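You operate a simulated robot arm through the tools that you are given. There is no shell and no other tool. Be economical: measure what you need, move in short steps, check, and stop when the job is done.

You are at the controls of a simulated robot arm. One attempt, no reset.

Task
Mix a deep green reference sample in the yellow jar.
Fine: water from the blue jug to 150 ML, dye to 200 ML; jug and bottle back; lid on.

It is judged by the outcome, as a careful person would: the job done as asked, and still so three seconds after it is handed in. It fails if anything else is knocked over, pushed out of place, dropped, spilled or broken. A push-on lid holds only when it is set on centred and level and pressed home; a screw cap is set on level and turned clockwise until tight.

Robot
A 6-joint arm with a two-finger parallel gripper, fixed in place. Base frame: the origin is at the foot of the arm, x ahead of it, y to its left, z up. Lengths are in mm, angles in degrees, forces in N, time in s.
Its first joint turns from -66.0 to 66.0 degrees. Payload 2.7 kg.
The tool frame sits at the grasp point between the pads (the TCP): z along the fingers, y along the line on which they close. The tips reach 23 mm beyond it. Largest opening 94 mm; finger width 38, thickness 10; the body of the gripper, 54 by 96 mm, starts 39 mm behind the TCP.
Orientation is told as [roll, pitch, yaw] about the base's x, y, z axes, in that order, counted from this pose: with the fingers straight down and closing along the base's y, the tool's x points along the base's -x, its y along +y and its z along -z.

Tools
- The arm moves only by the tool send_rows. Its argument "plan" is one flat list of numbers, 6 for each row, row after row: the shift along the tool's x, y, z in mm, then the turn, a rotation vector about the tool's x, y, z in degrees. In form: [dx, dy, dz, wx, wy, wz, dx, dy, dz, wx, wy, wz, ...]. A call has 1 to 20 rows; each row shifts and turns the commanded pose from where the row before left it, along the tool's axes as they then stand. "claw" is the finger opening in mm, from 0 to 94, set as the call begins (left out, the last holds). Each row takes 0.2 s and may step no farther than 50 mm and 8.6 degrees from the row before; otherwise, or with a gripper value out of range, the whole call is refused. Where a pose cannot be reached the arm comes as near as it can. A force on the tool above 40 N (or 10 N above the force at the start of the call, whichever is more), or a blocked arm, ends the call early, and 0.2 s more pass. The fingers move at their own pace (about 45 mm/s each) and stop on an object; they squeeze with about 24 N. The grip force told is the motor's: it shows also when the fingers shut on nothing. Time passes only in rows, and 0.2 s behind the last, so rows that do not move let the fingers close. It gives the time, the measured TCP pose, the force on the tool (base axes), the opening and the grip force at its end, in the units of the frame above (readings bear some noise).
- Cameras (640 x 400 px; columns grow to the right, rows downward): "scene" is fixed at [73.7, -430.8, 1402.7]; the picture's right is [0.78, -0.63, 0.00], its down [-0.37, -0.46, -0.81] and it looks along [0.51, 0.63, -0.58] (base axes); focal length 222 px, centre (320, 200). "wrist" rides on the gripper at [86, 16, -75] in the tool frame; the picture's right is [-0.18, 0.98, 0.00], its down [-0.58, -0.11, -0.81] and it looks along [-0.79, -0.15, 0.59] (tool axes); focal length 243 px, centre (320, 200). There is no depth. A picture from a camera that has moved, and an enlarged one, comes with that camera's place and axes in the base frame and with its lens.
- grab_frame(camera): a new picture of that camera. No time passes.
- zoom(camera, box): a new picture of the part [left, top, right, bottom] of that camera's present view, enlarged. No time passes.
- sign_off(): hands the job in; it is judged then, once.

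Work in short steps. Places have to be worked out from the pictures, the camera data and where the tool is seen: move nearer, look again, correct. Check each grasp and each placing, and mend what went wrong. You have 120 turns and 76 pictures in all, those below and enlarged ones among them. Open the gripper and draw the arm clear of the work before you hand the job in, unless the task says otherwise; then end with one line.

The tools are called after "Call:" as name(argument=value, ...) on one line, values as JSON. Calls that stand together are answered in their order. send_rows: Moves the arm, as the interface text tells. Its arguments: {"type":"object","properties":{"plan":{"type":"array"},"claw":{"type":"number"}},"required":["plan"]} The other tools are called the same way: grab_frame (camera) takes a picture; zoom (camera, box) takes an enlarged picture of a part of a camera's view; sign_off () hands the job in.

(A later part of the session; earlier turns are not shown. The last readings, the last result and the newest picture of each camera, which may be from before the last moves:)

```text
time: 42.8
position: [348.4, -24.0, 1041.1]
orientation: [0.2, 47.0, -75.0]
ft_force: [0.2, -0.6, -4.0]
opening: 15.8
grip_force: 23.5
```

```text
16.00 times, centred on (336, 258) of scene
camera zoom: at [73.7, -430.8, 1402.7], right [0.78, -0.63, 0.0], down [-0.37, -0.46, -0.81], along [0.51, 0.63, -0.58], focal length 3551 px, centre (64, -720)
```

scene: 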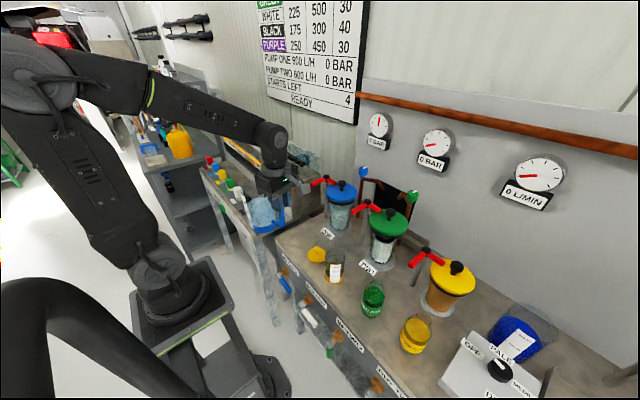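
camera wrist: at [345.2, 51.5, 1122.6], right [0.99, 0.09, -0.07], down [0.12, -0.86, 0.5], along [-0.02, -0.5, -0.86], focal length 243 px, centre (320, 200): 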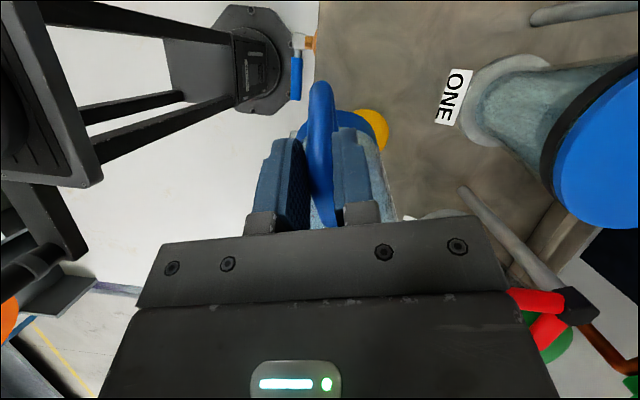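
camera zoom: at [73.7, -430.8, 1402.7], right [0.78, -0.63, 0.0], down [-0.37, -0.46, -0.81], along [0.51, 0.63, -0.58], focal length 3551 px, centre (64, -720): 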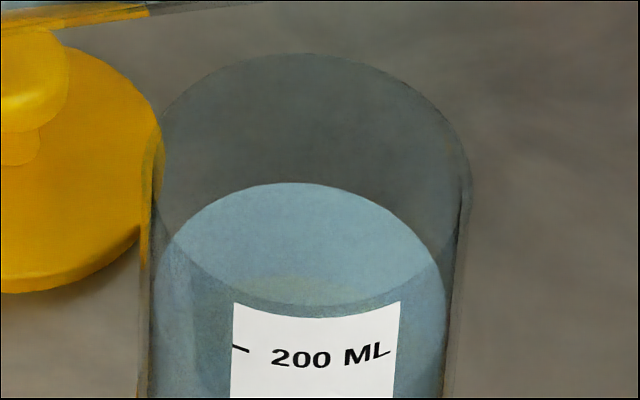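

Flow stopped. I check the front waterline against the 150 mark.

Call:
zoom(camera="scene", box=[320, 256, 352, 281])

```text
16.00 times, centred on (336, 268) of scene
camera zoom: at [73.7, -430.8, 1402.7], right [0.78, -0.63, 0.0], down [-0.37, -0.46, -0.81], along [0.51, 0.63, -0.58], focal length 3551 px, centre (64, -896)
```

zoom: 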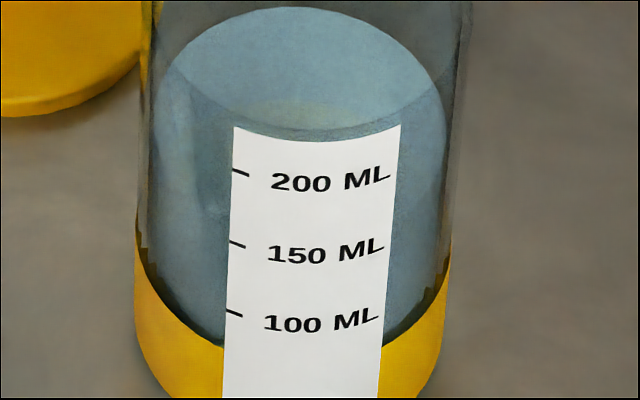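

My two calibrations give roughly 139–145 ML, so I pour one short burst of about 7 ML more.

Call:
send_rows(plan=[-0.32, 0, -9.28, 0, 4, 0, -0.32, 0, -9.28, 0, 4, 0, -0.32, 0, -9.28, 0, 4, 0, 0, 0, 0, 0, 0, 0, 0, 0, 0, 0, 0, 0, 0, 0, 0, 0, 0, 0, -0.32, 0, 9.28, 0, -4, 0, -0.32, 0, 9.28, 0, -4, 0, -0.32, 0, 9.28, 0, -4, 0])

Call:
zoom(camera="scene", box=[320, 256, 352, 281])

```text
time: 44.8
position: [347.7, -23.4, 1040.7]
orientation: [0.4, 46.9, -74.9]
ft_force: [0.3, 0.0, -3.7]
opening: 15.6
grip_force: 24.1
```

```text
16.00 times, centred on (336, 268) of scene
camera zoom: at [73.7, -430.8, 1402.7], right [0.78, -0.63, 0.0], down [-0.37, -0.46, -0.81], along [0.51, 0.63, -0.58], focal length 3551 px, centre (64, -896)
```

zoom: 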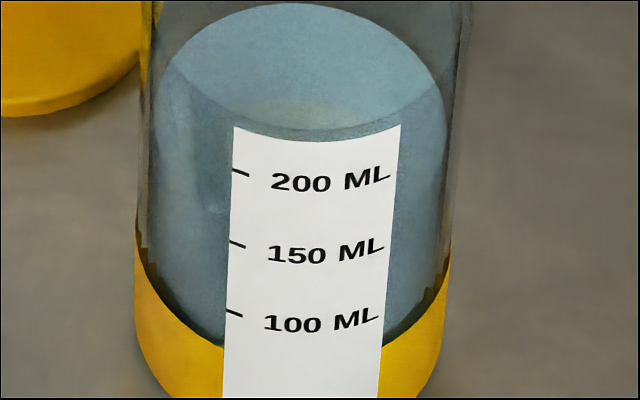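

Only +3 ML. One more slightly longer burst to reach about 150.

Call:
send_rows(plan=[-0.32, 0, -9.28, 0, 4, 0, -0.32, 0, -9.28, 0, 4, 0, -0.32, 0, -9.28, 0, 4, 0, 0, 0, 0, 0, 0, 0, 0, 0, 0, 0, 0, 0, 0, 0, 0, 0, 0, 0, 0, 0, 0, 0, 0, 0, 0, 0, 0, 0, 0, 0, -0.32, 0, 9.28, 0, -4, 0, -0.32, 0, 9.28, 0, -4, 0, -0.32, 0, 9.28, 0, -4, 0])

Call:
zoom(camera="scene", box=[320, 250, 352, 275])

```text
time: 47.2
position: [346.8, -23.3, 1042.5]
orientation: [0.1, 47.0, -74.9]
ft_force: [0.8, -0.4, -3.8]
opening: 15.5
grip_force: 24.1
```

```text
16.00 times, centred on (336, 262) of scene
camera zoom: at [73.7, -430.8, 1402.7], right [0.78, -0.63, 0.0], down [-0.37, -0.46, -0.81], along [0.51, 0.63, -0.58], focal length 3551 px, centre (64, -800)
```

zoom: 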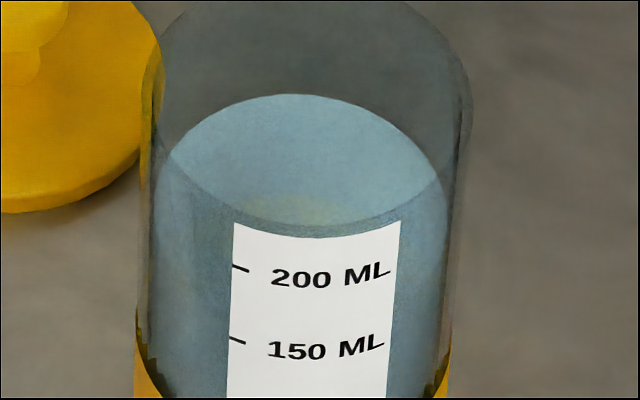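

Water is at about 150 ML. I raise the jug clear and bring it upright.

Call:
send_rows(plan=[6, 0, -5.6, 0, 0, 0, 11, 0, -10.2, 0, 0, 0, 12, 0, -11.2, 0, 0, 0, 13, 0, -12.1, 0, 0, 0, 13, 0, -12.1, 0, 0, 0, 12, 0, -11.2, 0, 0, 0, 11, 0, -10.2, 0, 0, 0, 10, 0, -9.3, 0, 0, 0, 0, 0, 0, 0, -3, 0, 0, 0, 0, 0, -5, 0, 0, 0, 0, 0, -5, 0, 0, 0, 0, 0, -5, 0, 0, 0, 0, 0, -5, 0, 0, 0, 0, 0, -5, 0, 0, 0, 0, 0, -5, 0, 0, 0, 0, 0, -5, 0, 0, 0, 0, 0, -5, 0, 0, 0, 0, 0, -4, 0])

Call:
grab_frame(camera="wrist")

```text
time: 51.0
position: [347.8, -23.8, 1162.3]
orientation: [0.1, -0.1, -75.0]
ft_force: [0.3, -0.7, -4.6]
opening: 15.6
grip_force: 24.0
```

```text
28 pictures are left
camera wrist: at [341.3, 63.6, 1237.0], right [1.0, 0.08, 0.0], down [0.04, -0.59, 0.81], along [0.06, -0.8, -0.59], focal length 243 px, centre (320, 200)
```

wrist: 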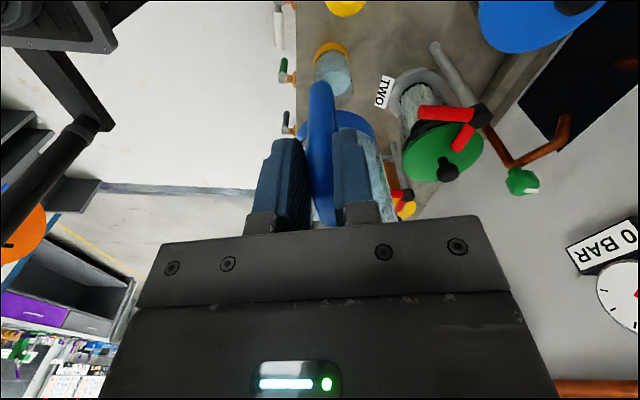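

Jug upright and grip unchanged. I draw back, lower to z≈1080 and start yawing back.

Call:
send_rows(plan=[4, -5, 8, 0, 0, 0, 7, -9, 14, 0, 0, 0, 8, -10.5, 17, 0, 0, 0, 8, -10.5, 17, 0, 0, 0, 7, -9, 14, 0, 0, 0, 4.3, -5.8, 10, 0, 0, 0, 0, 0, 0, 0, 0, -3, 0, 0, 0, 0, 0, -6, 0, 0, 0, 0, 0, -7.5, 0, 0, 0, 0, 0, -7.5, 0, 0, 0, 0, 0, -7.5, 0, 0, 0, 0, 0, -7.5, 0, 0, 0, 0, 0, -7.5, 0, 0, 0, 0, 0, -7.5, 0, 0, 0, 0, 0, -7.5, 0, 0, 0, 0, 0, -7.5, 0, 0, 0, 0, 0, -7.5, 0, 0, 0, 0, 0, -7.5, 0, 0, 0, 0, 0, -6])

Call:
send_rows(plan=[0, 0, 0, 0, 0, -3, 0, 0, 0, 0, 0, -6, 0, 0, 0, 0, 0, -7.5, 0, 0, 0, 0, 0, -7.5, 0, 0, 0, 0, 0, -7.5, 0, 0, 0, 0, 0, -7.5, 0, 0, 0, 0, 0, -7.5, 0, 0, 0, 0, 0, -7.5, 0, 0, 0, 0, 0, -7.5, 0, 0, 0, 0, 0, -7.5, 0, 0, 0, 0, 0, -7.5, 0, 0, 0, 0, 0, -6, 0, 0, 0, 0, 0, -6, 0, 0, 0, 0, 0, -2])

```text
time: 55.0
position: [288.8, 0.5, 1081.9]
orientation: [0.0, -0.1, 15.1]
ft_force: [0.9, 0.0, -3.3]
opening: 15.5
grip_force: 24.4
```

```text
time: 58.0
position: [288.6, 0.9, 1081.8]
orientation: [0.0, 0.0, 105.6]
ft_force: [-0.1, 0.4, -3.7]
opening: 15.9
grip_force: 23.7
```

Yaw restored. I carry the jug back over its place and lower to a little above the bench.

Call:
send_rows(plan=[0.8, -6.5, 1, 0, 0, 0, 1.4, -12, 2, 0, 0, 0, 1.6, -14, 3, 0, 0, 0, 1.6, -14, 3, 0, 0, 0, 1.6, -14, 3, 0, 0, 0, 1.6, -14, 3, 0, 0, 0, 1.6, -14, 3, 0, 0, 0, 1.6, -14, 2, 0, 0, 0, 1.6, -13, 1, 0, 0, 0, 1, -9, 1, 0, 0, 0, 0.7, -5.4, 0, 0, 0, 0, 0, 0, 8, 0, 0, 0, 0, 0, 14, 0, 0, 0, 0, 0, 18, 0, 0, 0, 0, 0, 18, 0, 0, 0, 0, 0, 18, 0, 0, 0, 0, 0, 16, 0, 0, 0, 0, 0, 12, 0, 0, 0, 0, 0, 8, 0, 0, 0])

Call:
zoom(camera="scene", box=[270, 190, 350, 240])

```text
time: 62.0
position: [418.1, 21.3, 949.3]
orientation: [-0.1, 0.1, 105.5]
ft_force: [0.3, 0.4, -2.8]
opening: 15.8
grip_force: 24.2
```

```text
8.00 times, centred on (310, 215) of scene
camera zoom: at [73.7, -430.8, 1402.7], right [0.78, -0.63, 0.0], down [-0.37, -0.46, -0.81], along [0.51, 0.63, -0.58], focal length 1775 px, centre (400, 80)
```

zoom: 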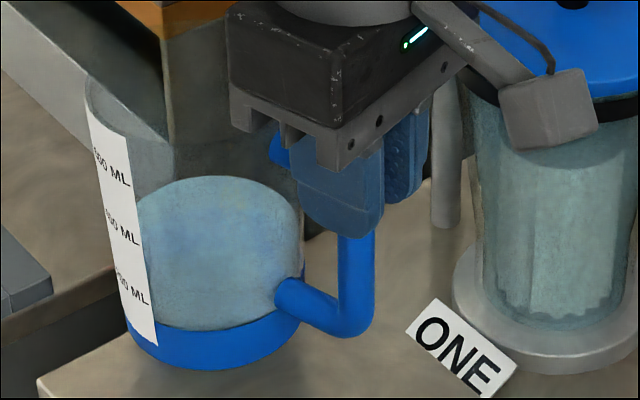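

I lower slowly toward contact, watching the load.

Call:
send_rows(plan=[0, 0, 5, 0, 0, 0, 0, 0, 5, 0, 0, 0, 0, 0, 4, 0, 0, 0, 0, 0, 2, 0, 0, 0])

Call:
send_rows(plan=[0, 0, 1, 0, 0, 0, 0, 0, 1, 0, 0, 0])

Call:
send_rows(plan=[0, 0, 1, 0, 0, 0, 0, 0, 1, 0, 0, 0])

```text
time: 63.0
position: [418.9, 20.1, 932.9]
orientation: [-0.1, 0.0, 105.6]
ft_force: [0.5, -0.7, -4.1]
opening: 15.6
grip_force: 23.6
```

```text
time: 63.6
position: [418.4, 20.8, 929.9]
orientation: [-0.2, 0.1, 105.5]
ft_force: [-0.2, 0.4, -3.6]
opening: 15.7
grip_force: 23.7
```

```text
time: 64.2
position: [418.3, 21.5, 929.1]
orientation: [-0.2, 0.0, 105.5]
ft_force: [-0.1, -1.2, 2.0]
opening: 15.8
grip_force: 24.0
```

The load has come off, so the jug is standing. I open and rise straight up.

Call:
send_rows(plan=[0, 0, 0, 0, 0, 0, 0, 0, 0, 0, 0, 0, 0, 0, 0, 0, 0, 0], claw=42)

Call:
send_rows(plan=[0, 1, -5, 0, 0, 0, 0, 1, -15, 0, 0, 0, 0, 0, -20, 0, 0, 0, 0, 0, -30, 0, 0, 0, 0, 0, -40, 0, 0, 0, 0, 0, -40, 0, 0, 0, 0, 0, -40, 0, 0, 0])

Call:
zoom(camera="scene", box=[270, 160, 430, 260])

```text
time: 65.0
position: [418.2, 21.3, 927.9]
orientation: [-0.1, 0.0, 105.5]
ft_force: [-0.2, 0.3, 0.1]
opening: 42.0
grip_force: 0.0
```

```text
time: 66.6
position: [416.1, 18.8, 1117.6]
orientation: [-0.1, 0.0, 105.4]
ft_force: [-0.2, -1.0, 0.1]
opening: 42.1
grip_force: 0.1
```

```text
4.00 times, centred on (350, 210) of scene
camera zoom: at [73.7, -430.8, 1402.7], right [0.78, -0.63, 0.0], down [-0.37, -0.46, -0.81], along [0.51, 0.63, -0.58], focal length 888 px, centre (200, 160)
```

zoom: 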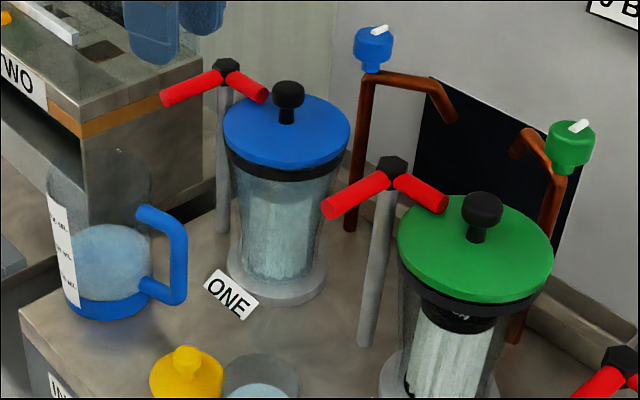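

The jug is back in place and the bottle sits at about (383,-271), its mouth near z≈920. I'll grip the bottle from the side with a nearly horizontal tool, camera on top, so I first retreat and unwind the yaw.

Call:
send_rows(plan=[21.8, 27.6, 0, 0, 0, 0, 21.8, 27.6, 0, 0, 0, 0, 21.8, 27.6, 0, 0, 0, 0, 21.8, 27.6, 0, 0, 0, 0, 21.8, 27.6, 0, 0, 0, 0, 21.8, 27.6, 0, 0, 0, 0, 0, 0, 0, 0, 0, 8.5, 0, 0, 0, 0, 0, 8.5, 0, 0, 0, 0, 0, 8.5, 0, 0, 0, 0, 0, 8.5, 0, 0, 0, 0, 0, 8.5, 0, 0, 0, 0, 0, 8.5, 0, 0, 0, 0, 0, 8.5, 0, 0, 0, 0, 0, 8.5, 0, 0, 0, 0, 0, 8.5, 0, 0, 0, 0, 0, 8.5, 0, 0, 0, 0, 0, 8.5, 0, 0, 0, 0, 0, 8.5, 0, 0, 0, 0, 0, 8.5, 0, 0, 0, 0, 0, 8.5], claw=94)

Call:
send_rows(plan=[0, 0, 0, 0, 0, 8.5, 0, 0, 0, 0, 0, 8.5, 0, 0, 0, 0, 0, 8.5, 0, 0, 0, 0, 0, 8.5, 0, 0, 0, 0, 0, 8.5, 0, 0, 0, 0, 0, 8.5, 0, 0, 0, 0, 0, 8.5, 0, 0, 0, 0, 0, 8.5, 0, 0, 0, 0, 0, 8.5, 0, 0, 0, 0, 0, 8.5, 0, 0, 0, 0, 0, 8.5, 0, 0, 0, 0, 0, 8.5, 0, 0, 0, 0, 0, 8.5, 0, 0, 0, 0, 0, 8.5, 0, 0, 0, 0, 0, 8.5, 0, 0, 0, 0, 0, 8.5, 0, 0, 0, 0, 0, 8.5, 0, 0, 0, 0, 0, 8.5])

```text
time: 70.8
position: [293.4, -149.8, 1116.5]
orientation: [0.0, -0.2, -13.8]
ft_force: [-0.6, 0.1, -0.2]
opening: 94.2
grip_force: 0.1
```

```text
time: 74.6
position: [292.2, -150.9, 1118.3]
orientation: [-0.1, 0.0, -166.7]
ft_force: [1.0, 0.6, 0.0]
opening: 93.8
grip_force: 0.0
```

Yaw works. I turn on to -216°, move outward and lower, then pitch the tool up toward horizontal.

Call:
send_rows(plan=[0, 0, 0, 0, 0, 8.2, 0, 0, 0, 0, 0, 8.2, 0, 0, 0, 0, 0, 8.2, 0, 0, 0, 0, 0, 8.2, 0, 0, 0, 0, 0, 8.2, 0, 0, 0, 0, 0, 8.2, 35, 0, 30, 0, 0, 0, 35, 0, 30, 0, 0, 0, 0, 0, 0, 0, 8, 0, 0, 0, 0, 0, 8, 0, 0, 0, 0, 0, 8, 0, 0, 0, 0, 0, 8, 0, 0, 0, 0, 0, 8, 0, 0, 0, 0, 0, 8, 0])

Call:
grab_frame(camera="wrist")

```text
time: 77.6
position: [269.0, -311.7, 1052.1]
orientation: [0.0, 48.3, 144.3]
ft_force: [0.3, 0.1, 0.0]
opening: 94.0
grip_force: 0.0
out of reach, approached as far as the arm can: row 4, 5, 6, 7, 8
```

```text
25 pictures are left
camera wrist: at [262.4, -326.6, 1166.5], right [-0.68, -0.72, -0.14], down [-0.74, 0.67, 0.1], along [0.02, 0.17, -0.98], focal length 243 px, centre (320, 200)
```

wrist: 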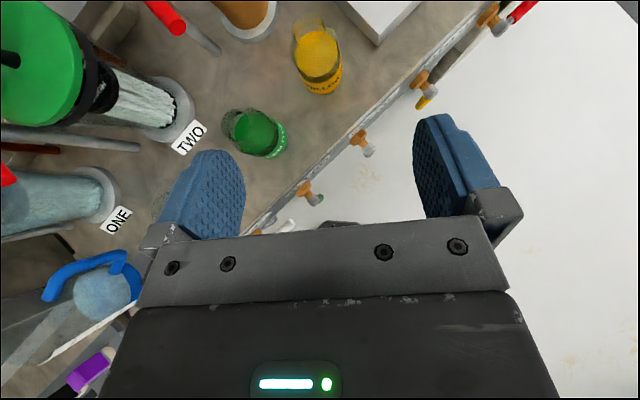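

Some rows hit a joint limit and the arm may still be catching up. I hold briefly to see where it settles.

Call:
send_rows(plan=[0, 0, 0, 0, 0, 0, 0, 0, 0, 0, 0, 0])

```text
time: 78.2
position: [270.9, -311.4, 1052.9]
orientation: [0.0, 48.2, 144.2]
ft_force: [-0.1, -0.6, -0.5]
opening: 93.8
grip_force: 0.0
```

Settled with the tool pointing outward, 42° below horizontal. I pitch up to 21° below horizontal and move to a point about 110 mm short of the bottle.

Call:
send_rows(plan=[0, 0, 0, 0, 7.3, 0, 0, 0, 0, 0, 7.3, 0, 0, 0, 0, 0, 7.3, 0, -28.7, -16.4, 3.9, 0, 0, 0, -28.7, -16.4, 3.9, 0, 0, 0, -28.7, -16.4, 3.9, 0, 0, 0, -28.7, -16.4, 3.9, 0, 0, 0, -28.7, -16.4, 3.9, 0, 0, 0])

Call:
grab_frame(camera="wrist")

Call:
grab_frame(camera="scene")

```text
time: 80.0
position: [296.9, -229.6, 908.2]
orientation: [-0.3, 69.8, 144.2]
ft_force: [-0.2, 0.2, 0.3]
opening: 94.1
grip_force: 0.1
out of reach, approached as far as the arm can: row 3, 8
```

```text
24 pictures are left
camera wrist: at [255.9, -219.5, 1016.3], right [-0.62, -0.76, -0.17], down [-0.72, 0.64, -0.27], along [0.32, -0.04, -0.95], focal length 243 px, centre (320, 200)
```

wrist: 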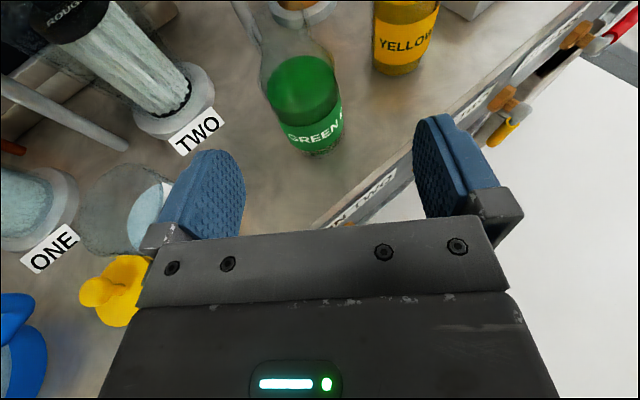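

```text
23 pictures are left
```

scene: 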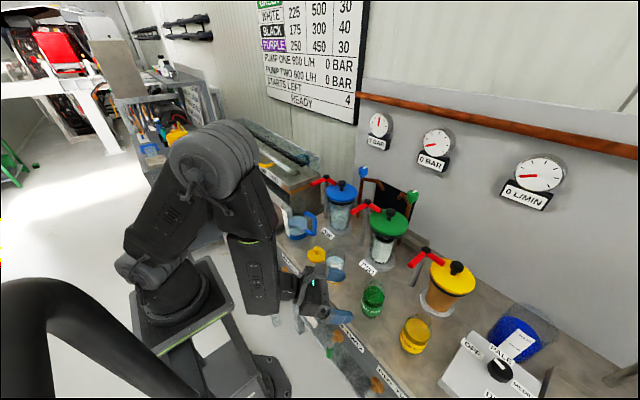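

The bottle is at about (385,-272): roughly 17 mm left of the tool axis, 96 mm ahead and lower. I line up laterally and in height while moving part of the way in.

Call:
send_rows(plan=[-7, -4.35, 10, 0, 0, 0, -7, -4.35, 10, 0, 0, 0, -7, -4.35, 10, 0, 0, 0, -7, -4.35, 10, 0, 0, 0, 0, 0, 12, 0, 0, 0, 0, 0, 12, 0, 0, 0])

Call:
grab_frame(camera="wrist")

```text
time: 81.4
position: [326.3, -265.0, 863.5]
orientation: [-0.6, 69.9, 144.1]
ft_force: [0.4, -0.2, 0.1]
opening: 93.7
grip_force: 0.1
out of reach, approached as far as the arm can: row 1, 2, 3, 4, 6
```

```text
22 pictures are left
camera wrist: at [284.7, -255.2, 970.4], right [-0.62, -0.76, -0.18], down [-0.72, 0.64, -0.27], along [0.32, -0.04, -0.95], focal length 243 px, centre (320, 200)
```

wrist: 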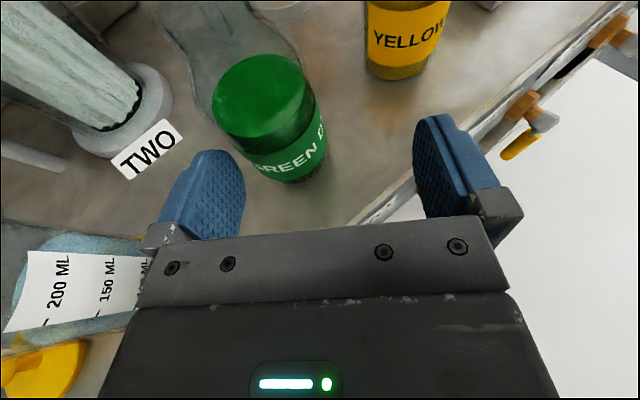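

The wrist roll is at its limit, which shifted the position. I turn the heading to -28° to free it, then line up sideways with the bottle.

Call:
send_rows(plan=[0, 0, -5, 7.5, 0, -2.76, 0, -7, 0, 0, 0, 0, 0, -7, 0, 0, 0, 0, 0, -6.7, 0, 0, 0, 0])

Call:
grab_frame(camera="wrist")

```text
time: 82.4
position: [332.5, -244.1, 865.7]
orientation: [-0.2, 70.1, 152.1]
ft_force: [0.3, 0.3, -0.2]
opening: 94.3
grip_force: 0.0
```

```text
21 pictures are left
camera wrist: at [289.7, -239.8, 973.0], right [-0.51, -0.84, -0.17], down [-0.8, 0.54, -0.27], along [0.32, 0.0, -0.95], focal length 243 px, centre (320, 200)
```

wrist: 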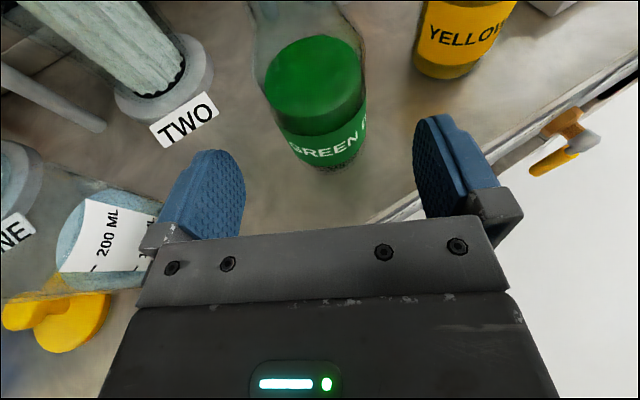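

No limits now and the bottle is centred between the fingers. I advance 64 mm so the pads flank it.

Call:
send_rows(plan=[0, 0, 14, 0, 0, 0, 0, 0, 14, 0, 0, 0, 0, 0, 14, 0, 0, 0, 0, 0, 12, 0, 0, 0, 0, 0, 9, 0, 0, 0])

Call:
grab_frame(camera="wrist")

```text
time: 83.6
position: [384.9, -271.7, 843.7]
orientation: [-0.3, 69.9, 152.0]
ft_force: [-1.3, 0.2, 0.6]
opening: 94.0
grip_force: 0.1
```

```text
20 pictures are left
camera wrist: at [341.8, -267.0, 950.6], right [-0.51, -0.84, -0.17], down [-0.8, 0.54, -0.27], along [0.32, 0.0, -0.95], focal length 243 px, centre (320, 200)
```

wrist: 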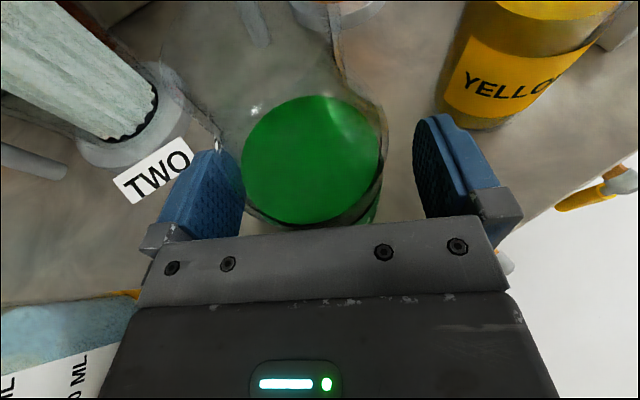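

The bottle is centred within a couple of mm. I close the fingers.

Call:
send_rows(plan=[0, 0, 0, 0, 0, 0, 0, 0, 0, 0, 0, 0, 0, 0, 0, 0, 0, 0, 0, 0, 0, 0, 0, 0], claw=0)

Call:
send_rows(plan=[1.9, 0, -0.7, 0, 0, 0, 2.8, 0, -1, 0, 0, 0, 4.7, 0, -1.7, 0, 0, 0, 4.7, 0, -1.7, 0, 0, 0, 0, 0, 0, 0, 0, 0])

Call:
grab_frame(camera="wrist")

```text
time: 84.6
position: [385.1, -269.9, 844.4]
orientation: [-0.2, 70.0, 152.1]
ft_force: [-0.4, -0.1, -0.2]
opening: 55.1
grip_force: 23.9
```

```text
time: 85.8
position: [384.1, -271.6, 859.5]
orientation: [-0.3, 70.0, 152.1]
ft_force: [0.2, 0.8, -2.4]
opening: 55.1
grip_force: 24.3
```

```text
19 pictures are left
camera wrist: at [342.0, -267.3, 966.0], right [-0.51, -0.84, -0.17], down [-0.8, 0.54, -0.27], along [0.32, 0.0, -0.95], focal length 243 px, centre (320, 200)
```

wrist: 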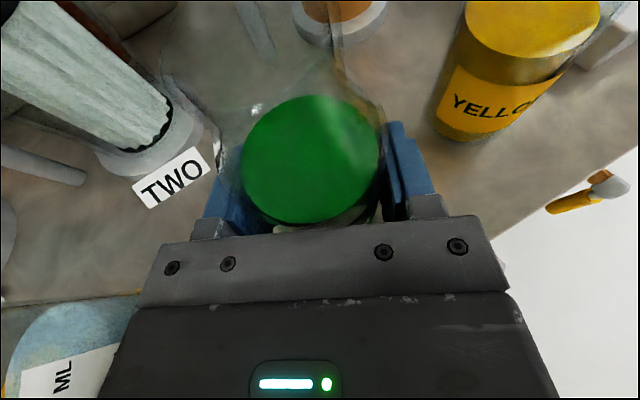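

The bottle is held and open at the neck. I lift it to z≈945, then bring it beside the jar, 78 mm short of its centre along the pour direction.

Call:
send_rows(plan=[8, 0, -2.9, 0, 0, 0, 14, 0, -5.1, 0, 0, 0, 16, 0, -5.8, 0, 0, 0, 16, 0, -5.8, 0, 0, 0, 14, 0, -5.1, 0, 0, 0, 12, 0, -4.3, 0, 0, 0, -4, -4, -6, 0, 0, 0, -7, -7.5, -10, 0, 0, 0, -9, -9.5, -13, 0, 0, 0, -9, -9.5, -13, 0, 0, 0, -8, -8.5, -11.5, 0, 0, 0, -6.5, -6.7, -9.2, 0, 0, 0])

Call:
zoom(camera="scene", box=[300, 230, 396, 290])

```text
time: 88.4
position: [341.8, -197.8, 924.8]
orientation: [-0.1, 70.1, 152.1]
ft_force: [0.7, -0.1, -2.0]
opening: 55.2
grip_force: 24.0
```

```text
6.67 times, centred on (348, 260) of scene
camera zoom: at [73.7, -430.8, 1402.7], right [0.78, -0.63, 0.0], down [-0.37, -0.46, -0.81], along [0.51, 0.63, -0.58], focal length 1480 px, centre (133, -200)
```

zoom: 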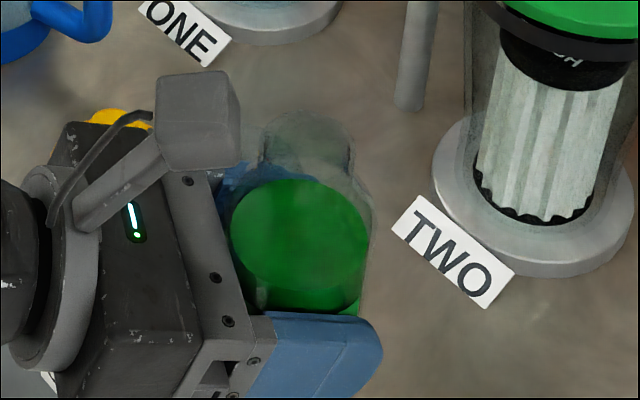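

Jar is hidden behind the bottle from this view for now. I tilt the bottle 50° toward the jar about its grip point and look with both cameras.

Call:
send_rows(plan=[0, 0, 0, -1.71, 0, -4.7, 0, 0, 0, -1.71, 0, -4.7, 0, 0, 0, -1.71, 0, -4.7, 0, 0, 0, -1.71, 0, -4.7, 0, 0, 0, -1.71, 0, -4.7, 0, 0, 0, -1.71, 0, -4.7, 0, 0, 0, -1.71, 0, -4.7, 0, 0, 0, -1.71, 0, -4.7, 0, 0, 0, -1.71, 0, -4.7, 0, 0, 0, -1.71, 0, -4.7])

Call:
grab_frame(camera="wrist")

Call:
zoom(camera="scene", box=[300, 225, 380, 275])

```text
time: 90.6
position: [269.8, -270.4, 929.2]
orientation: [73.9, 37.1, -142.9]
ft_force: [0.6, 0.7, -2.3]
opening: 55.1
grip_force: 23.9
out of reach, approached as far as the arm can: row 1, 2, 3, 4, 5, 6, 7, 8, 9, 10
```

```text
17 pictures are left
camera wrist: at [267.1, -188.7, 1010.9], right [-0.41, -0.65, 0.64], down [-0.91, 0.32, -0.26], along [-0.04, -0.69, -0.72], focal length 243 px, centre (320, 200)
```

wrist: 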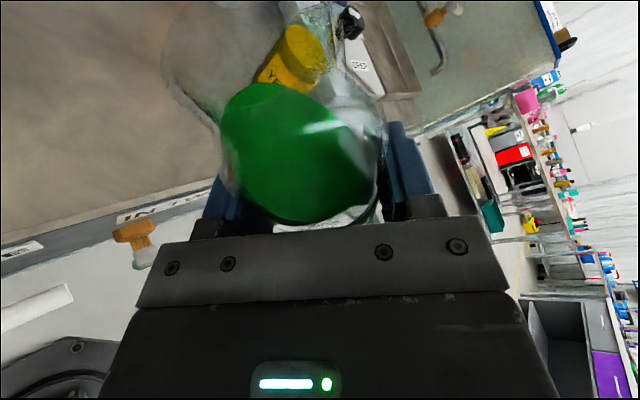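

```text
8.00 times, centred on (340, 250) of scene
camera zoom: at [73.7, -430.8, 1402.7], right [0.78, -0.63, 0.0], down [-0.37, -0.46, -0.81], along [0.51, 0.63, -0.58], focal length 1775 px, centre (160, -200)
```

zoom: 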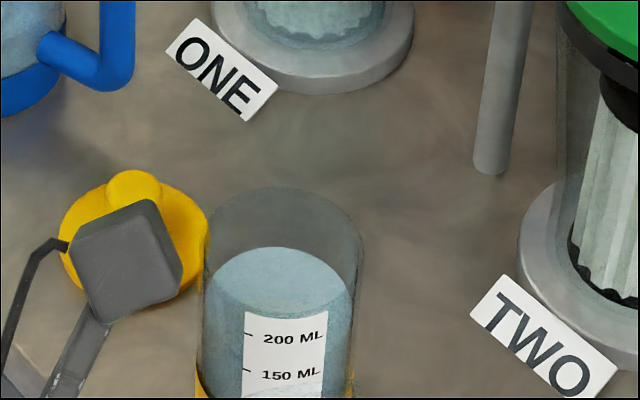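

The pour roll in this direction is blocked by a wrist joint limit: the tool must head left of the arm plane. I untilt, then I'll yaw the whole grasp to face +x so the bottle pours toward +y instead.

Call:
send_rows(plan=[0, 0, 0, 1.71, 0, 4.7, 0, 0, 0, 1.71, 0, 4.7, 0, 0, 0, 1.71, 0, 4.7, 0, 0, 0, 1.71, 0, 4.7, 0, 0, 0, 1.71, 0, 4.7, 0, 0, 0, 1.71, 0, 4.7, 0, 0, 0, 1.71, 0, 4.7, 0, 0, 0, 1.71, 0, 4.7, 0, 0, 0, 1.71, 0, 4.7, 0, 0, 0, 1.71, 0, 4.7, 0, 0, 0, 6.81, 0, -2.48, 0, 0, 0, 6.81, 0, -2.48, 0, 0, 0, 6.81, 0, -2.48, 0, 0, 0, 6.81, 0, -2.48])

```text
time: 93.6
position: [304.3, -253.7, 931.7]
orientation: [-0.5, 69.9, -179.0]
ft_force: [0.1, -1.0, -2.7]
opening: 55.0
grip_force: 24.1
out of reach, approached as far as the arm can: row 8, 10, 11, 12, 13
```

Bottle upright again, heading +x. I move it to (378,-205) beside the jar.

Call:
send_rows(plan=[4, -5, 7, 0, 0, 0, 6, -8, 12, 0, 0, 0, 6.5, -10, 13.5, 0, 0, 0, 6.5, -10, 13.5, 0, 0, 0, 5.7, -9, 12, 0, 0, 0, 4, -6.7, 8.5, 0, 0, 0])

```text
time: 95.0
position: [377.2, -206.1, 939.6]
orientation: [-0.3, 70.1, -179.1]
ft_force: [-0.8, 0.1, -1.8]
opening: 55.1
grip_force: 23.7
```

Reachable. I tilt in steps to 40° and verify the position stays put.

Call:
send_rows(plan=[0, 0, 0, -1.71, 0, -4.7, 0, 0, 0, -1.71, 0, -4.7, 0, 0, 0, -1.71, 0, -4.7, 0, 0, 0, -1.71, 0, -4.7])

Call:
send_rows(plan=[0, 0, 0, -1.71, 0, -4.7, 0, 0, 0, -1.71, 0, -4.7, 0, 0, 0, -1.71, 0, -4.7, 0, 0, 0, -1.71, 0, -4.7])

Call:
zoom(camera="scene", box=[310, 225, 390, 275])

```text
time: 96.0
position: [375.1, -205.8, 939.0]
orientation: [46.8, 62.0, -135.5]
ft_force: [-0.6, -0.4, -1.9]
opening: 55.2
grip_force: 24.3
```

```text
time: 97.0
position: [374.5, -204.5, 939.3]
orientation: [67.8, 45.9, -118.1]
ft_force: [-0.2, -0.5, -1.8]
opening: 55.1
grip_force: 23.9
```

```text
8.00 times, centred on (350, 250) of scene
camera zoom: at [73.7, -430.8, 1402.7], right [0.78, -0.63, 0.0], down [-0.37, -0.46, -0.81], along [0.51, 0.63, -0.58], focal length 1775 px, centre (80, -200)
```

zoom: 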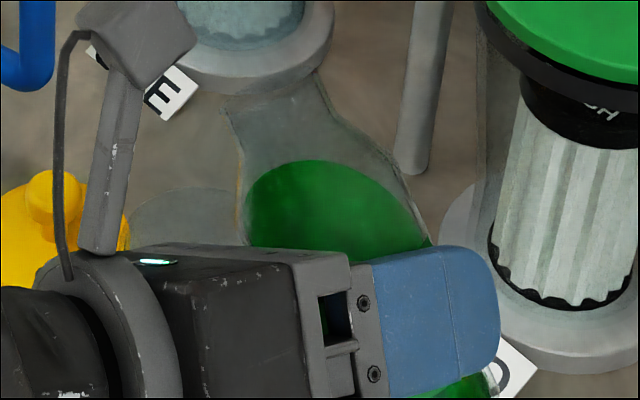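

Tracking well: the mouth is where computed. I shift 6 mm back and tilt to 60°.

Call:
send_rows(plan=[-3.6, 4.6, 1.3, -1.71, 0, -4.7, 0, 0, 0, -1.71, 0, -4.7, 0, 0, 0, -1.71, 0, -4.7, 0, 0, 0, -1.71, 0, -4.7])

Call:
zoom(camera="scene", box=[310, 225, 390, 275])

```text
time: 98.0
position: [375.8, -210.0, 939.1]
orientation: [78.8, 28.0, -111.5]
ft_force: [0.5, 0.9, -1.5]
opening: 55.2
grip_force: 24.1
```

```text
8.00 times, centred on (350, 250) of scene
camera zoom: at [73.7, -430.8, 1402.7], right [0.78, -0.63, 0.0], down [-0.37, -0.46, -0.81], along [0.51, 0.63, -0.58], focal length 1775 px, centre (80, -200)
```

zoom: 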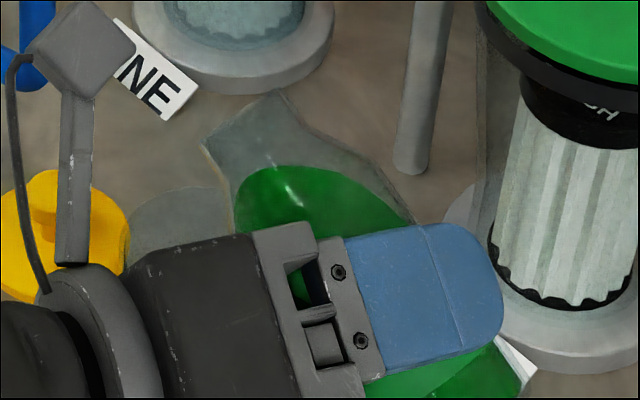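

Dye has not reached the neck yet. I tilt on to 72°.

Call:
send_rows(plan=[0, 0, 0, -1.37, 0, -3.76, 0, 0, 0, -1.37, 0, -3.76, 0, 0, 0, -1.37, 0, -3.76])

Call:
zoom(camera="scene", box=[310, 225, 390, 275])

```text
time: 98.8
position: [375.0, -210.1, 940.2]
orientation: [83.7, 16.8, -109.6]
ft_force: [-0.7, -0.2, -2.4]
opening: 55.4
grip_force: 23.8
```

```text
8.00 times, centred on (350, 250) of scene
camera zoom: at [73.7, -430.8, 1402.7], right [0.78, -0.63, 0.0], down [-0.37, -0.46, -0.81], along [0.51, 0.63, -0.58], focal length 1775 px, centre (80, -200)
```

zoom: 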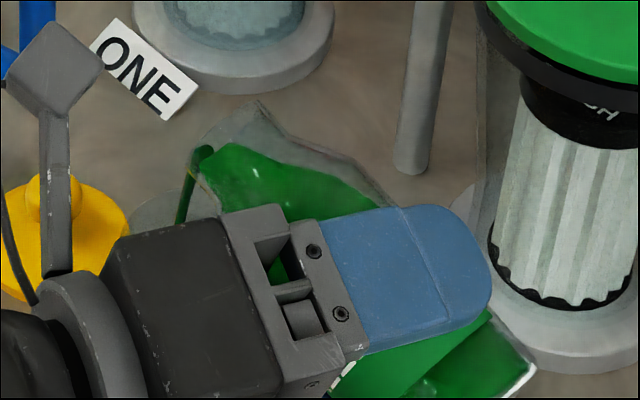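

A thin green stream has begun, landing near the far side of the jar. I shift back 12 mm to centre it.

Call:
send_rows(plan=[-12.4, 3.7, -0.8, 0, 0, 0])

Call:
zoom(camera="scene", box=[310, 230, 374, 270])

```text
time: 99.2
position: [370.3, -220.6, 939.2]
orientation: [83.6, 17.0, -109.6]
ft_force: [-0.5, -0.1, -2.5]
opening: 55.4
grip_force: 23.7
```

```text
10.00 times, centred on (342, 250) of scene
camera zoom: at [73.7, -430.8, 1402.7], right [0.78, -0.63, 0.0], down [-0.37, -0.46, -0.81], along [0.51, 0.63, -0.58], focal length 2219 px, centre (100, -300)
```

zoom: 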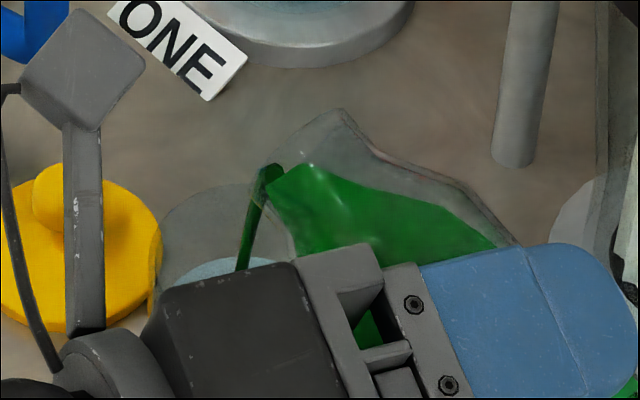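

The stream now falls inside the jar and the surface back edge is visible at v≈257; the target is ≈215. I let it run.

Call:
send_rows(plan=[0, 0, 0, 0, 0, 0, 0, 0, 0, 0, 0, 0, 0, 0, 0, 0, 0, 0, 0, 0, 0, 0, 0, 0, 0, 0, 0, 0, 0, 0])

Call:
zoom(camera="scene", box=[310, 230, 374, 270])

```text
time: 100.4
position: [370.8, -221.5, 940.7]
orientation: [83.6, 16.9, -109.6]
ft_force: [1.0, 0.5, -2.3]
opening: 55.0
grip_force: 24.2
```

```text
10.00 times, centred on (342, 250) of scene
camera zoom: at [73.7, -430.8, 1402.7], right [0.78, -0.63, 0.0], down [-0.37, -0.46, -0.81], along [0.51, 0.63, -0.58], focal length 2219 px, centre (100, -300)
```

zoom: 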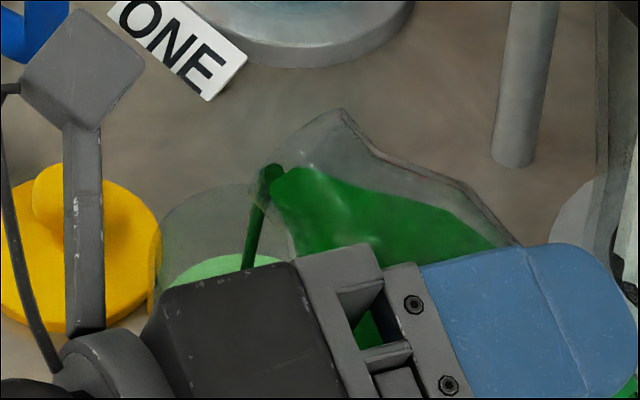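

Mixing green and rising about 4 ML/s. I tilt 4° more and hold.

Call:
send_rows(plan=[0, 0, 0, -0.68, 0, -1.88, 0, 0, 0, -0.68, 0, -1.88, 0, 0, 0, 0, 0, 0, 0, 0, 0, 0, 0, 0, 0, 0, 0, 0, 0, 0, 0, 0, 0, 0, 0, 0, 0, 0, 0, 0, 0, 0, 0, 0, 0, 0, 0, 0])

Call:
zoom(camera="scene", box=[310, 230, 374, 270])

```text
time: 102.2
position: [369.4, -223.2, 940.1]
orientation: [85.1, 13.3, -109.3]
ft_force: [0.0, 0.5, -1.2]
opening: 55.2
grip_force: 24.4
```

```text
10.00 times, centred on (342, 250) of scene
camera zoom: at [73.7, -430.8, 1402.7], right [0.78, -0.63, 0.0], down [-0.37, -0.46, -0.81], along [0.51, 0.63, -0.58], focal length 2219 px, centre (100, -300)
```

zoom: 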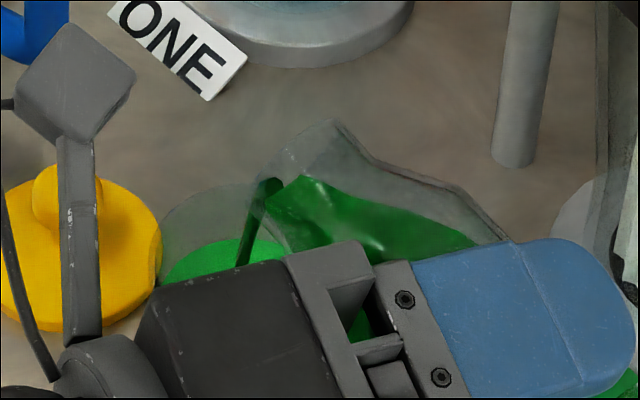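

About 172 ML now. I hold another 1.6 s.

Call:
send_rows(plan=[0, 0, 0, 0, 0, 0, 0, 0, 0, 0, 0, 0, 0, 0, 0, 0, 0, 0, 0, 0, 0, 0, 0, 0, 0, 0, 0, 0, 0, 0, 0, 0, 0, 0, 0, 0, 0, 0, 0, 0, 0, 0])

Call:
zoom(camera="scene", box=[310, 230, 374, 270])

```text
time: 103.8
position: [369.7, -222.8, 939.1]
orientation: [85.1, 13.3, -109.2]
ft_force: [-0.4, -0.3, -1.3]
opening: 54.8
grip_force: 24.1
```

```text
10.00 times, centred on (342, 250) of scene
camera zoom: at [73.7, -430.8, 1402.7], right [0.78, -0.63, 0.0], down [-0.37, -0.46, -0.81], along [0.51, 0.63, -0.58], focal length 2219 px, centre (100, -300)
```

zoom: 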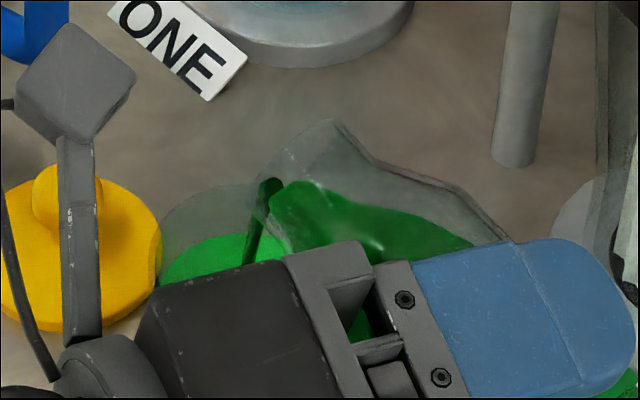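

About 180 ML and slowing. I tilt 3.5° more and hold 1.2 s.

Call:
send_rows(plan=[0, 0, 0, -0.6, 0, -1.64, 0, 0, 0, -0.6, 0, -1.64, 0, 0, 0, 0, 0, 0, 0, 0, 0, 0, 0, 0, 0, 0, 0, 0, 0, 0, 0, 0, 0, 0, 0, 0, 0, 0, 0, 0, 0, 0])

Call:
zoom(camera="scene", box=[310, 230, 374, 270])

```text
time: 105.4
position: [370.6, -222.4, 940.5]
orientation: [86.3, 9.9, -109.0]
ft_force: [0.2, 0.4, -1.4]
opening: 55.4
grip_force: 23.5
```

```text
10.00 times, centred on (342, 250) of scene
camera zoom: at [73.7, -430.8, 1402.7], right [0.78, -0.63, 0.0], down [-0.37, -0.46, -0.81], along [0.51, 0.63, -0.58], focal length 2219 px, centre (100, -300)
```

zoom: 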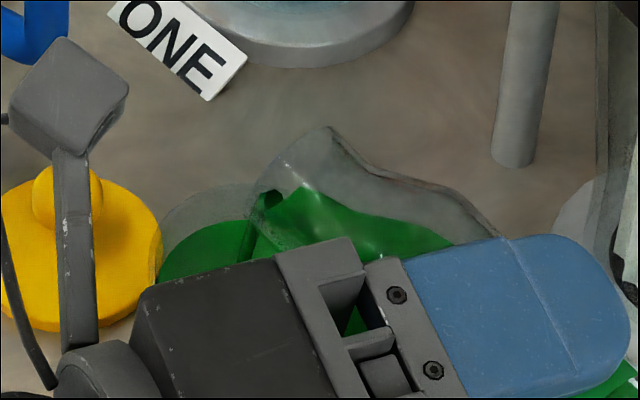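

About 194 ML. I hold 0.4 s more and then untilt to stop.

Call:
send_rows(plan=[0, 0, 0, 0, 0, 0, 0, 0, 0, 0, 0, 0, 0, 0, 0, 1.71, 0, 4.7, 0, 0, 0, 1.71, 0, 4.7, 0, 0, 0, 1.71, 0, 4.7, 0, 0, 0, 1.71, 0, 4.7])

Call:
zoom(camera="scene", box=[310, 230, 374, 270])

```text
time: 106.8
position: [369.4, -222.6, 940.3]
orientation: [78.5, 28.7, -111.7]
ft_force: [-0.2, 0.3, -1.3]
opening: 55.0
grip_force: 23.7
```

```text
10.00 times, centred on (342, 250) of scene
camera zoom: at [73.7, -430.8, 1402.7], right [0.78, -0.63, 0.0], down [-0.37, -0.46, -0.81], along [0.51, 0.63, -0.58], focal length 2219 px, centre (100, -300)
```

zoom: 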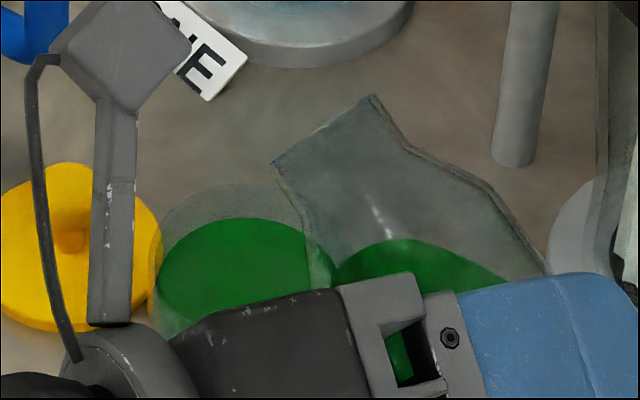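

Reads about 192–197 ML; I give one short top-up pour of a few ML with the same pose.

Call:
send_rows(plan=[0, 0, 0, -1.71, 0, -4.7, 0, 0, 0, -1.71, 0, -4.7, 0, 0, 0, -1.71, 0, -4.7, 0, 0, 0, -1.71, 0, -4.7, 0, 0, 0, 0, 0, 0, 0, 0, 0, 0, 0, 0, 0, 0, 0, 1.71, 0, 4.7, 0, 0, 0, 1.71, 0, 4.7, 0, 0, 0, 1.71, 0, 4.7, 0, 0, 0, 1.71, 0, 4.7, 0, 0, 0, 1.71, 0, 4.7, 0, 0, 0, 1.71, 0, 4.7, 0, 0, 0, 1.71, 0, 4.7, 0, 0, 0, 1.71, 0, 4.7])

Call:
zoom(camera="scene", box=[310, 230, 374, 270])

```text
time: 109.8
position: [370.2, -223.2, 940.3]
orientation: [67.3, 46.6, -118.6]
ft_force: [0.1, -0.2, -2.0]
opening: 55.0
grip_force: 24.1
```

```text
10.00 times, centred on (342, 250) of scene
camera zoom: at [73.7, -430.8, 1402.7], right [0.78, -0.63, 0.0], down [-0.37, -0.46, -0.81], along [0.51, 0.63, -0.58], focal length 2219 px, centre (100, -300)
```

zoom: 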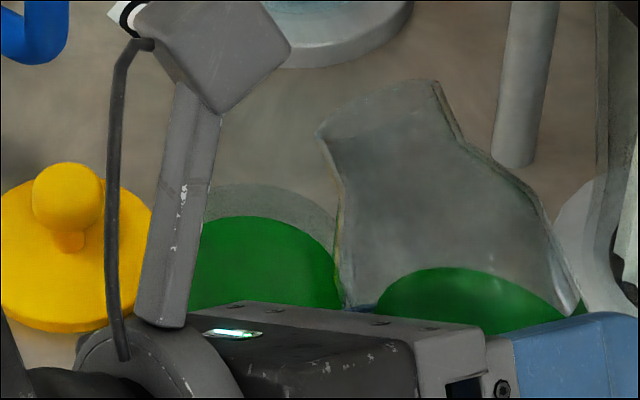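

Level reads about 198–200 ML, so the dye is done. I bring the bottle upright, carry it over its spot and restore the grasp heading.

Call:
send_rows(plan=[0, 0, 0, 1.71, 0, 4.7, 0, 0, 0, 1.71, 0, 4.7, 0, 0, 0, 1.71, 0, 4.7, 0, 0, 0, 1.71, 0, 4.7, 0, 0, 0, 1.71, 0, 4.7, 0, 0, 0, 1.71, 0, 4.7, 0, 0, 0, 1.71, 0, 4.7, 0, 0, 0, 1.71, 0, 4.7, 1.2, 12, 3.3, 0, 0, 0, 1.2, 12, 3.3, 0, 0, 0, 1.2, 12, 3.3, 0, 0, 0, 1.2, 12, 3.3, 0, 0, 0, 0, 0, 0, -6.81, 0, 2.48, 0, 0, 0, -6.81, 0, 2.48, 0, 0, 0, -6.81, 0, 2.48, 0, 0, 0, -6.81, 0, 2.48])

```text
time: 113.2
position: [383.8, -271.6, 939.9]
orientation: [-1.4, 69.7, 150.9]
ft_force: [0.1, 0.4, -1.6]
opening: 55.3
grip_force: 24.2
```

Over its spot. I lower to about 11 mm above contact height.

Call:
send_rows(plan=[-7, 0, 2.5, 0, 0, 0, -13, 0, 4.7, 0, 0, 0, -15, 0, 5.4, 0, 0, 0, -15, 0, 5.5, 0, 0, 0, -13, 0, 4.7, 0, 0, 0, -10, 0, 3.7, 0, 0, 0, -6, 0, 2.2, 0, 0, 0])

Call:
send_rows(plan=[-2.8, 0, 1, 0, 0, 0, -2.8, 0, 1, 0, 0, 0, -1.9, 0, 0.7, 0, 0, 0])

Call:
send_rows(plan=[-0.9, 0, 0.3, 0, 0, 0, -0.9, 0, 0.3, 0, 0, 0])

```text
time: 114.8
position: [385.7, -269.2, 855.7]
orientation: [-1.5, 69.7, 150.9]
ft_force: [-0.5, -0.3, -1.2]
opening: 55.2
grip_force: 23.8
```

```text
time: 115.6
position: [385.3, -270.4, 847.5]
orientation: [-1.5, 69.8, 150.9]
ft_force: [0.7, 0.5, -1.4]
opening: 55.1
grip_force: 23.4
```

```text
time: 116.2
position: [385.8, -270.8, 844.6]
orientation: [-1.5, 69.8, 150.9]
ft_force: [-0.2, 0.3, -2.6]
opening: 55.5
grip_force: 24.3
```

Not yet bearing. I lower another millimetre or two.

Call:
send_rows(plan=[-0.9, 0, 0.3, 0, 0, 0, 0, 0, 0, 0, 0, 0])

Call:
send_rows(plan=[-0.7, 0, 0.25, 0, 0, 0, 0, 0, 0, 0, 0, 0])

```text
time: 116.8
position: [385.8, -270.7, 843.9]
orientation: [-1.5, 69.7, 150.9]
ft_force: [0.2, -0.6, -0.6]
opening: 55.0
grip_force: 24.2
```

```text
time: 117.4
position: [385.5, -269.5, 843.5]
orientation: [-1.6, 69.8, 151.0]
ft_force: [-0.7, 0.0, -0.4]
opening: 55.2
grip_force: 24.2
```

The weight is off the arm. I open and back straight out along the tool axis.

Call:
send_rows(plan=[0, 0, 0, 0, 0, 0, 0, 0, 0, 0, 0, 0, 0, 0, 0, 0, 0, 0], claw=94)

Call:
send_rows(plan=[0, 0, -6, 0, 0, 0, 0, 0, -12, 0, 0, 0, 0, 0, -16, 0, 0, 0, 0, 0, -18, 0, 0, 0])

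Call:
grab_frame(camera="wrist")

```text
time: 118.2
position: [385.3, -269.1, 844.7]
orientation: [-1.5, 69.7, 151.0]
ft_force: [-0.3, -0.2, 0.9]
opening: 93.9
grip_force: 0.0
```

```text
time: 119.2
position: [341.9, -245.2, 861.6]
orientation: [-1.4, 69.8, 151.0]
ft_force: [0.4, -1.2, -0.3]
opening: 93.7
grip_force: 0.1
```

```text
5 pictures are left
camera wrist: at [298.8, -243.1, 969.0], right [-0.51, -0.84, -0.18], down [-0.8, 0.54, -0.27], along [0.32, 0.01, -0.95], focal length 243 px, centre (320, 200)
```

wrist: 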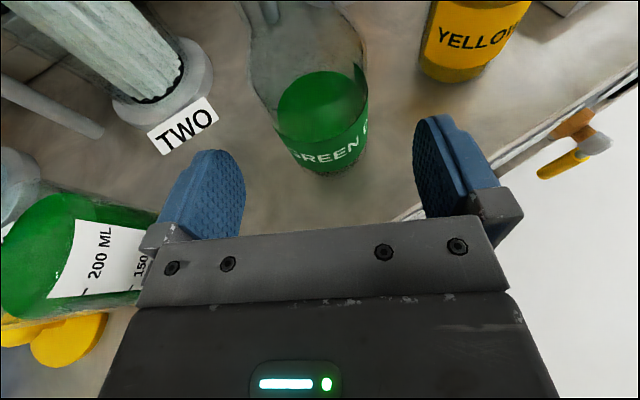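

The bottle stands in its place and the jar is deep green. I raise the arm well clear and turn the tool back to pointing down.

Call:
send_rows(plan=[20, 0, -25, 0, 0, 0, 37.6, 0, -13.7, 0, 0, 0, 37.6, 0, -13.7, 0, 0, 0, 37.6, 0, -13.7, 0, 0, 0, 37.6, 0, -13.7, 0, 0, 0, 20, 0, -7, 0, 0, 0, 0, 0, 0, 7.9, 0, -2.9, 0, 0, 0, 7.9, 0, -2.9, 0, 0, 0, 0, -7.75, 0, 0, 0, 0, 0, -7.75, 0, 0, 0, 0, 0, -7.75, 0, 0, 0, 0, 0, -7.75, 0, 0, 0, 0, 0, -7.75, 0, 0, 0, 0, 0, -7.75, 0, 0, 0, 0, 0, -7.75, 0, 0, 0, 0, 0, -7.75, 0, 0, 0, 0, 0, -7.75, 0], claw=60)

```text
time: 122.8
position: [326.4, -242.7, 1069.5]
orientation: [-0.6, 0.0, 169.1]
ft_force: [0.1, 0.7, 0.2]
opening: 60.0
grip_force: 0.1
```

Tool is down. I unwind the yaw toward 0.

Call:
send_rows(plan=[0, 0, 0, 0, 0, -8.5, 0, 0, 0, 0, 0, -8.5, 0, 0, 0, 0, 0, -8.5, 0, 0, 0, 0, 0, -8.5, 0, 0, 0, 0, 0, -8.5, 0, 0, 0, 0, 0, -8.5, 0, 0, 0, 0, 0, -8.5, 0, 0, 0, 0, 0, -8.5, 0, 0, 0, 0, 0, -8.5, 0, 0, 0, 0, 0, -8.5, 0, 0, 0, 0, 0, -8.5, 0, 0, 0, 0, 0, -8.5, 0, 0, 0, 0, 0, -8.5, 0, 0, 0, 0, 0, -8.5, 0, 0, 0, 0, 0, -8.5, 0, 0, 0, 0, 0, -8.5, 0, 0, 0, 0, 0, -8.5, 0, 0, 0, 0, 0, -8.5, 0, 0, 0, 0, 0, -8.5, 0, 0, 0, 0, 0, -8.5])

Call:
send_rows(plan=[0, 0, 0, 0.3, 0, -7, 0, 0, 0, 0.3, 0, -7, 0, 0, 0, 0, 0, -6.9])

```text
time: 127.0
position: [327.9, -242.0, 1069.6]
orientation: [0.7, -0.1, -20.7]
ft_force: [-0.7, -0.2, -1.1]
opening: 60.3
grip_force: 0.0
```

```text
time: 127.8
position: [328.1, -240.7, 1070.4]
orientation: [-0.1, -0.1, 0.2]
ft_force: [-0.4, 0.4, -0.1]
opening: 59.8
grip_force: 0.1
```

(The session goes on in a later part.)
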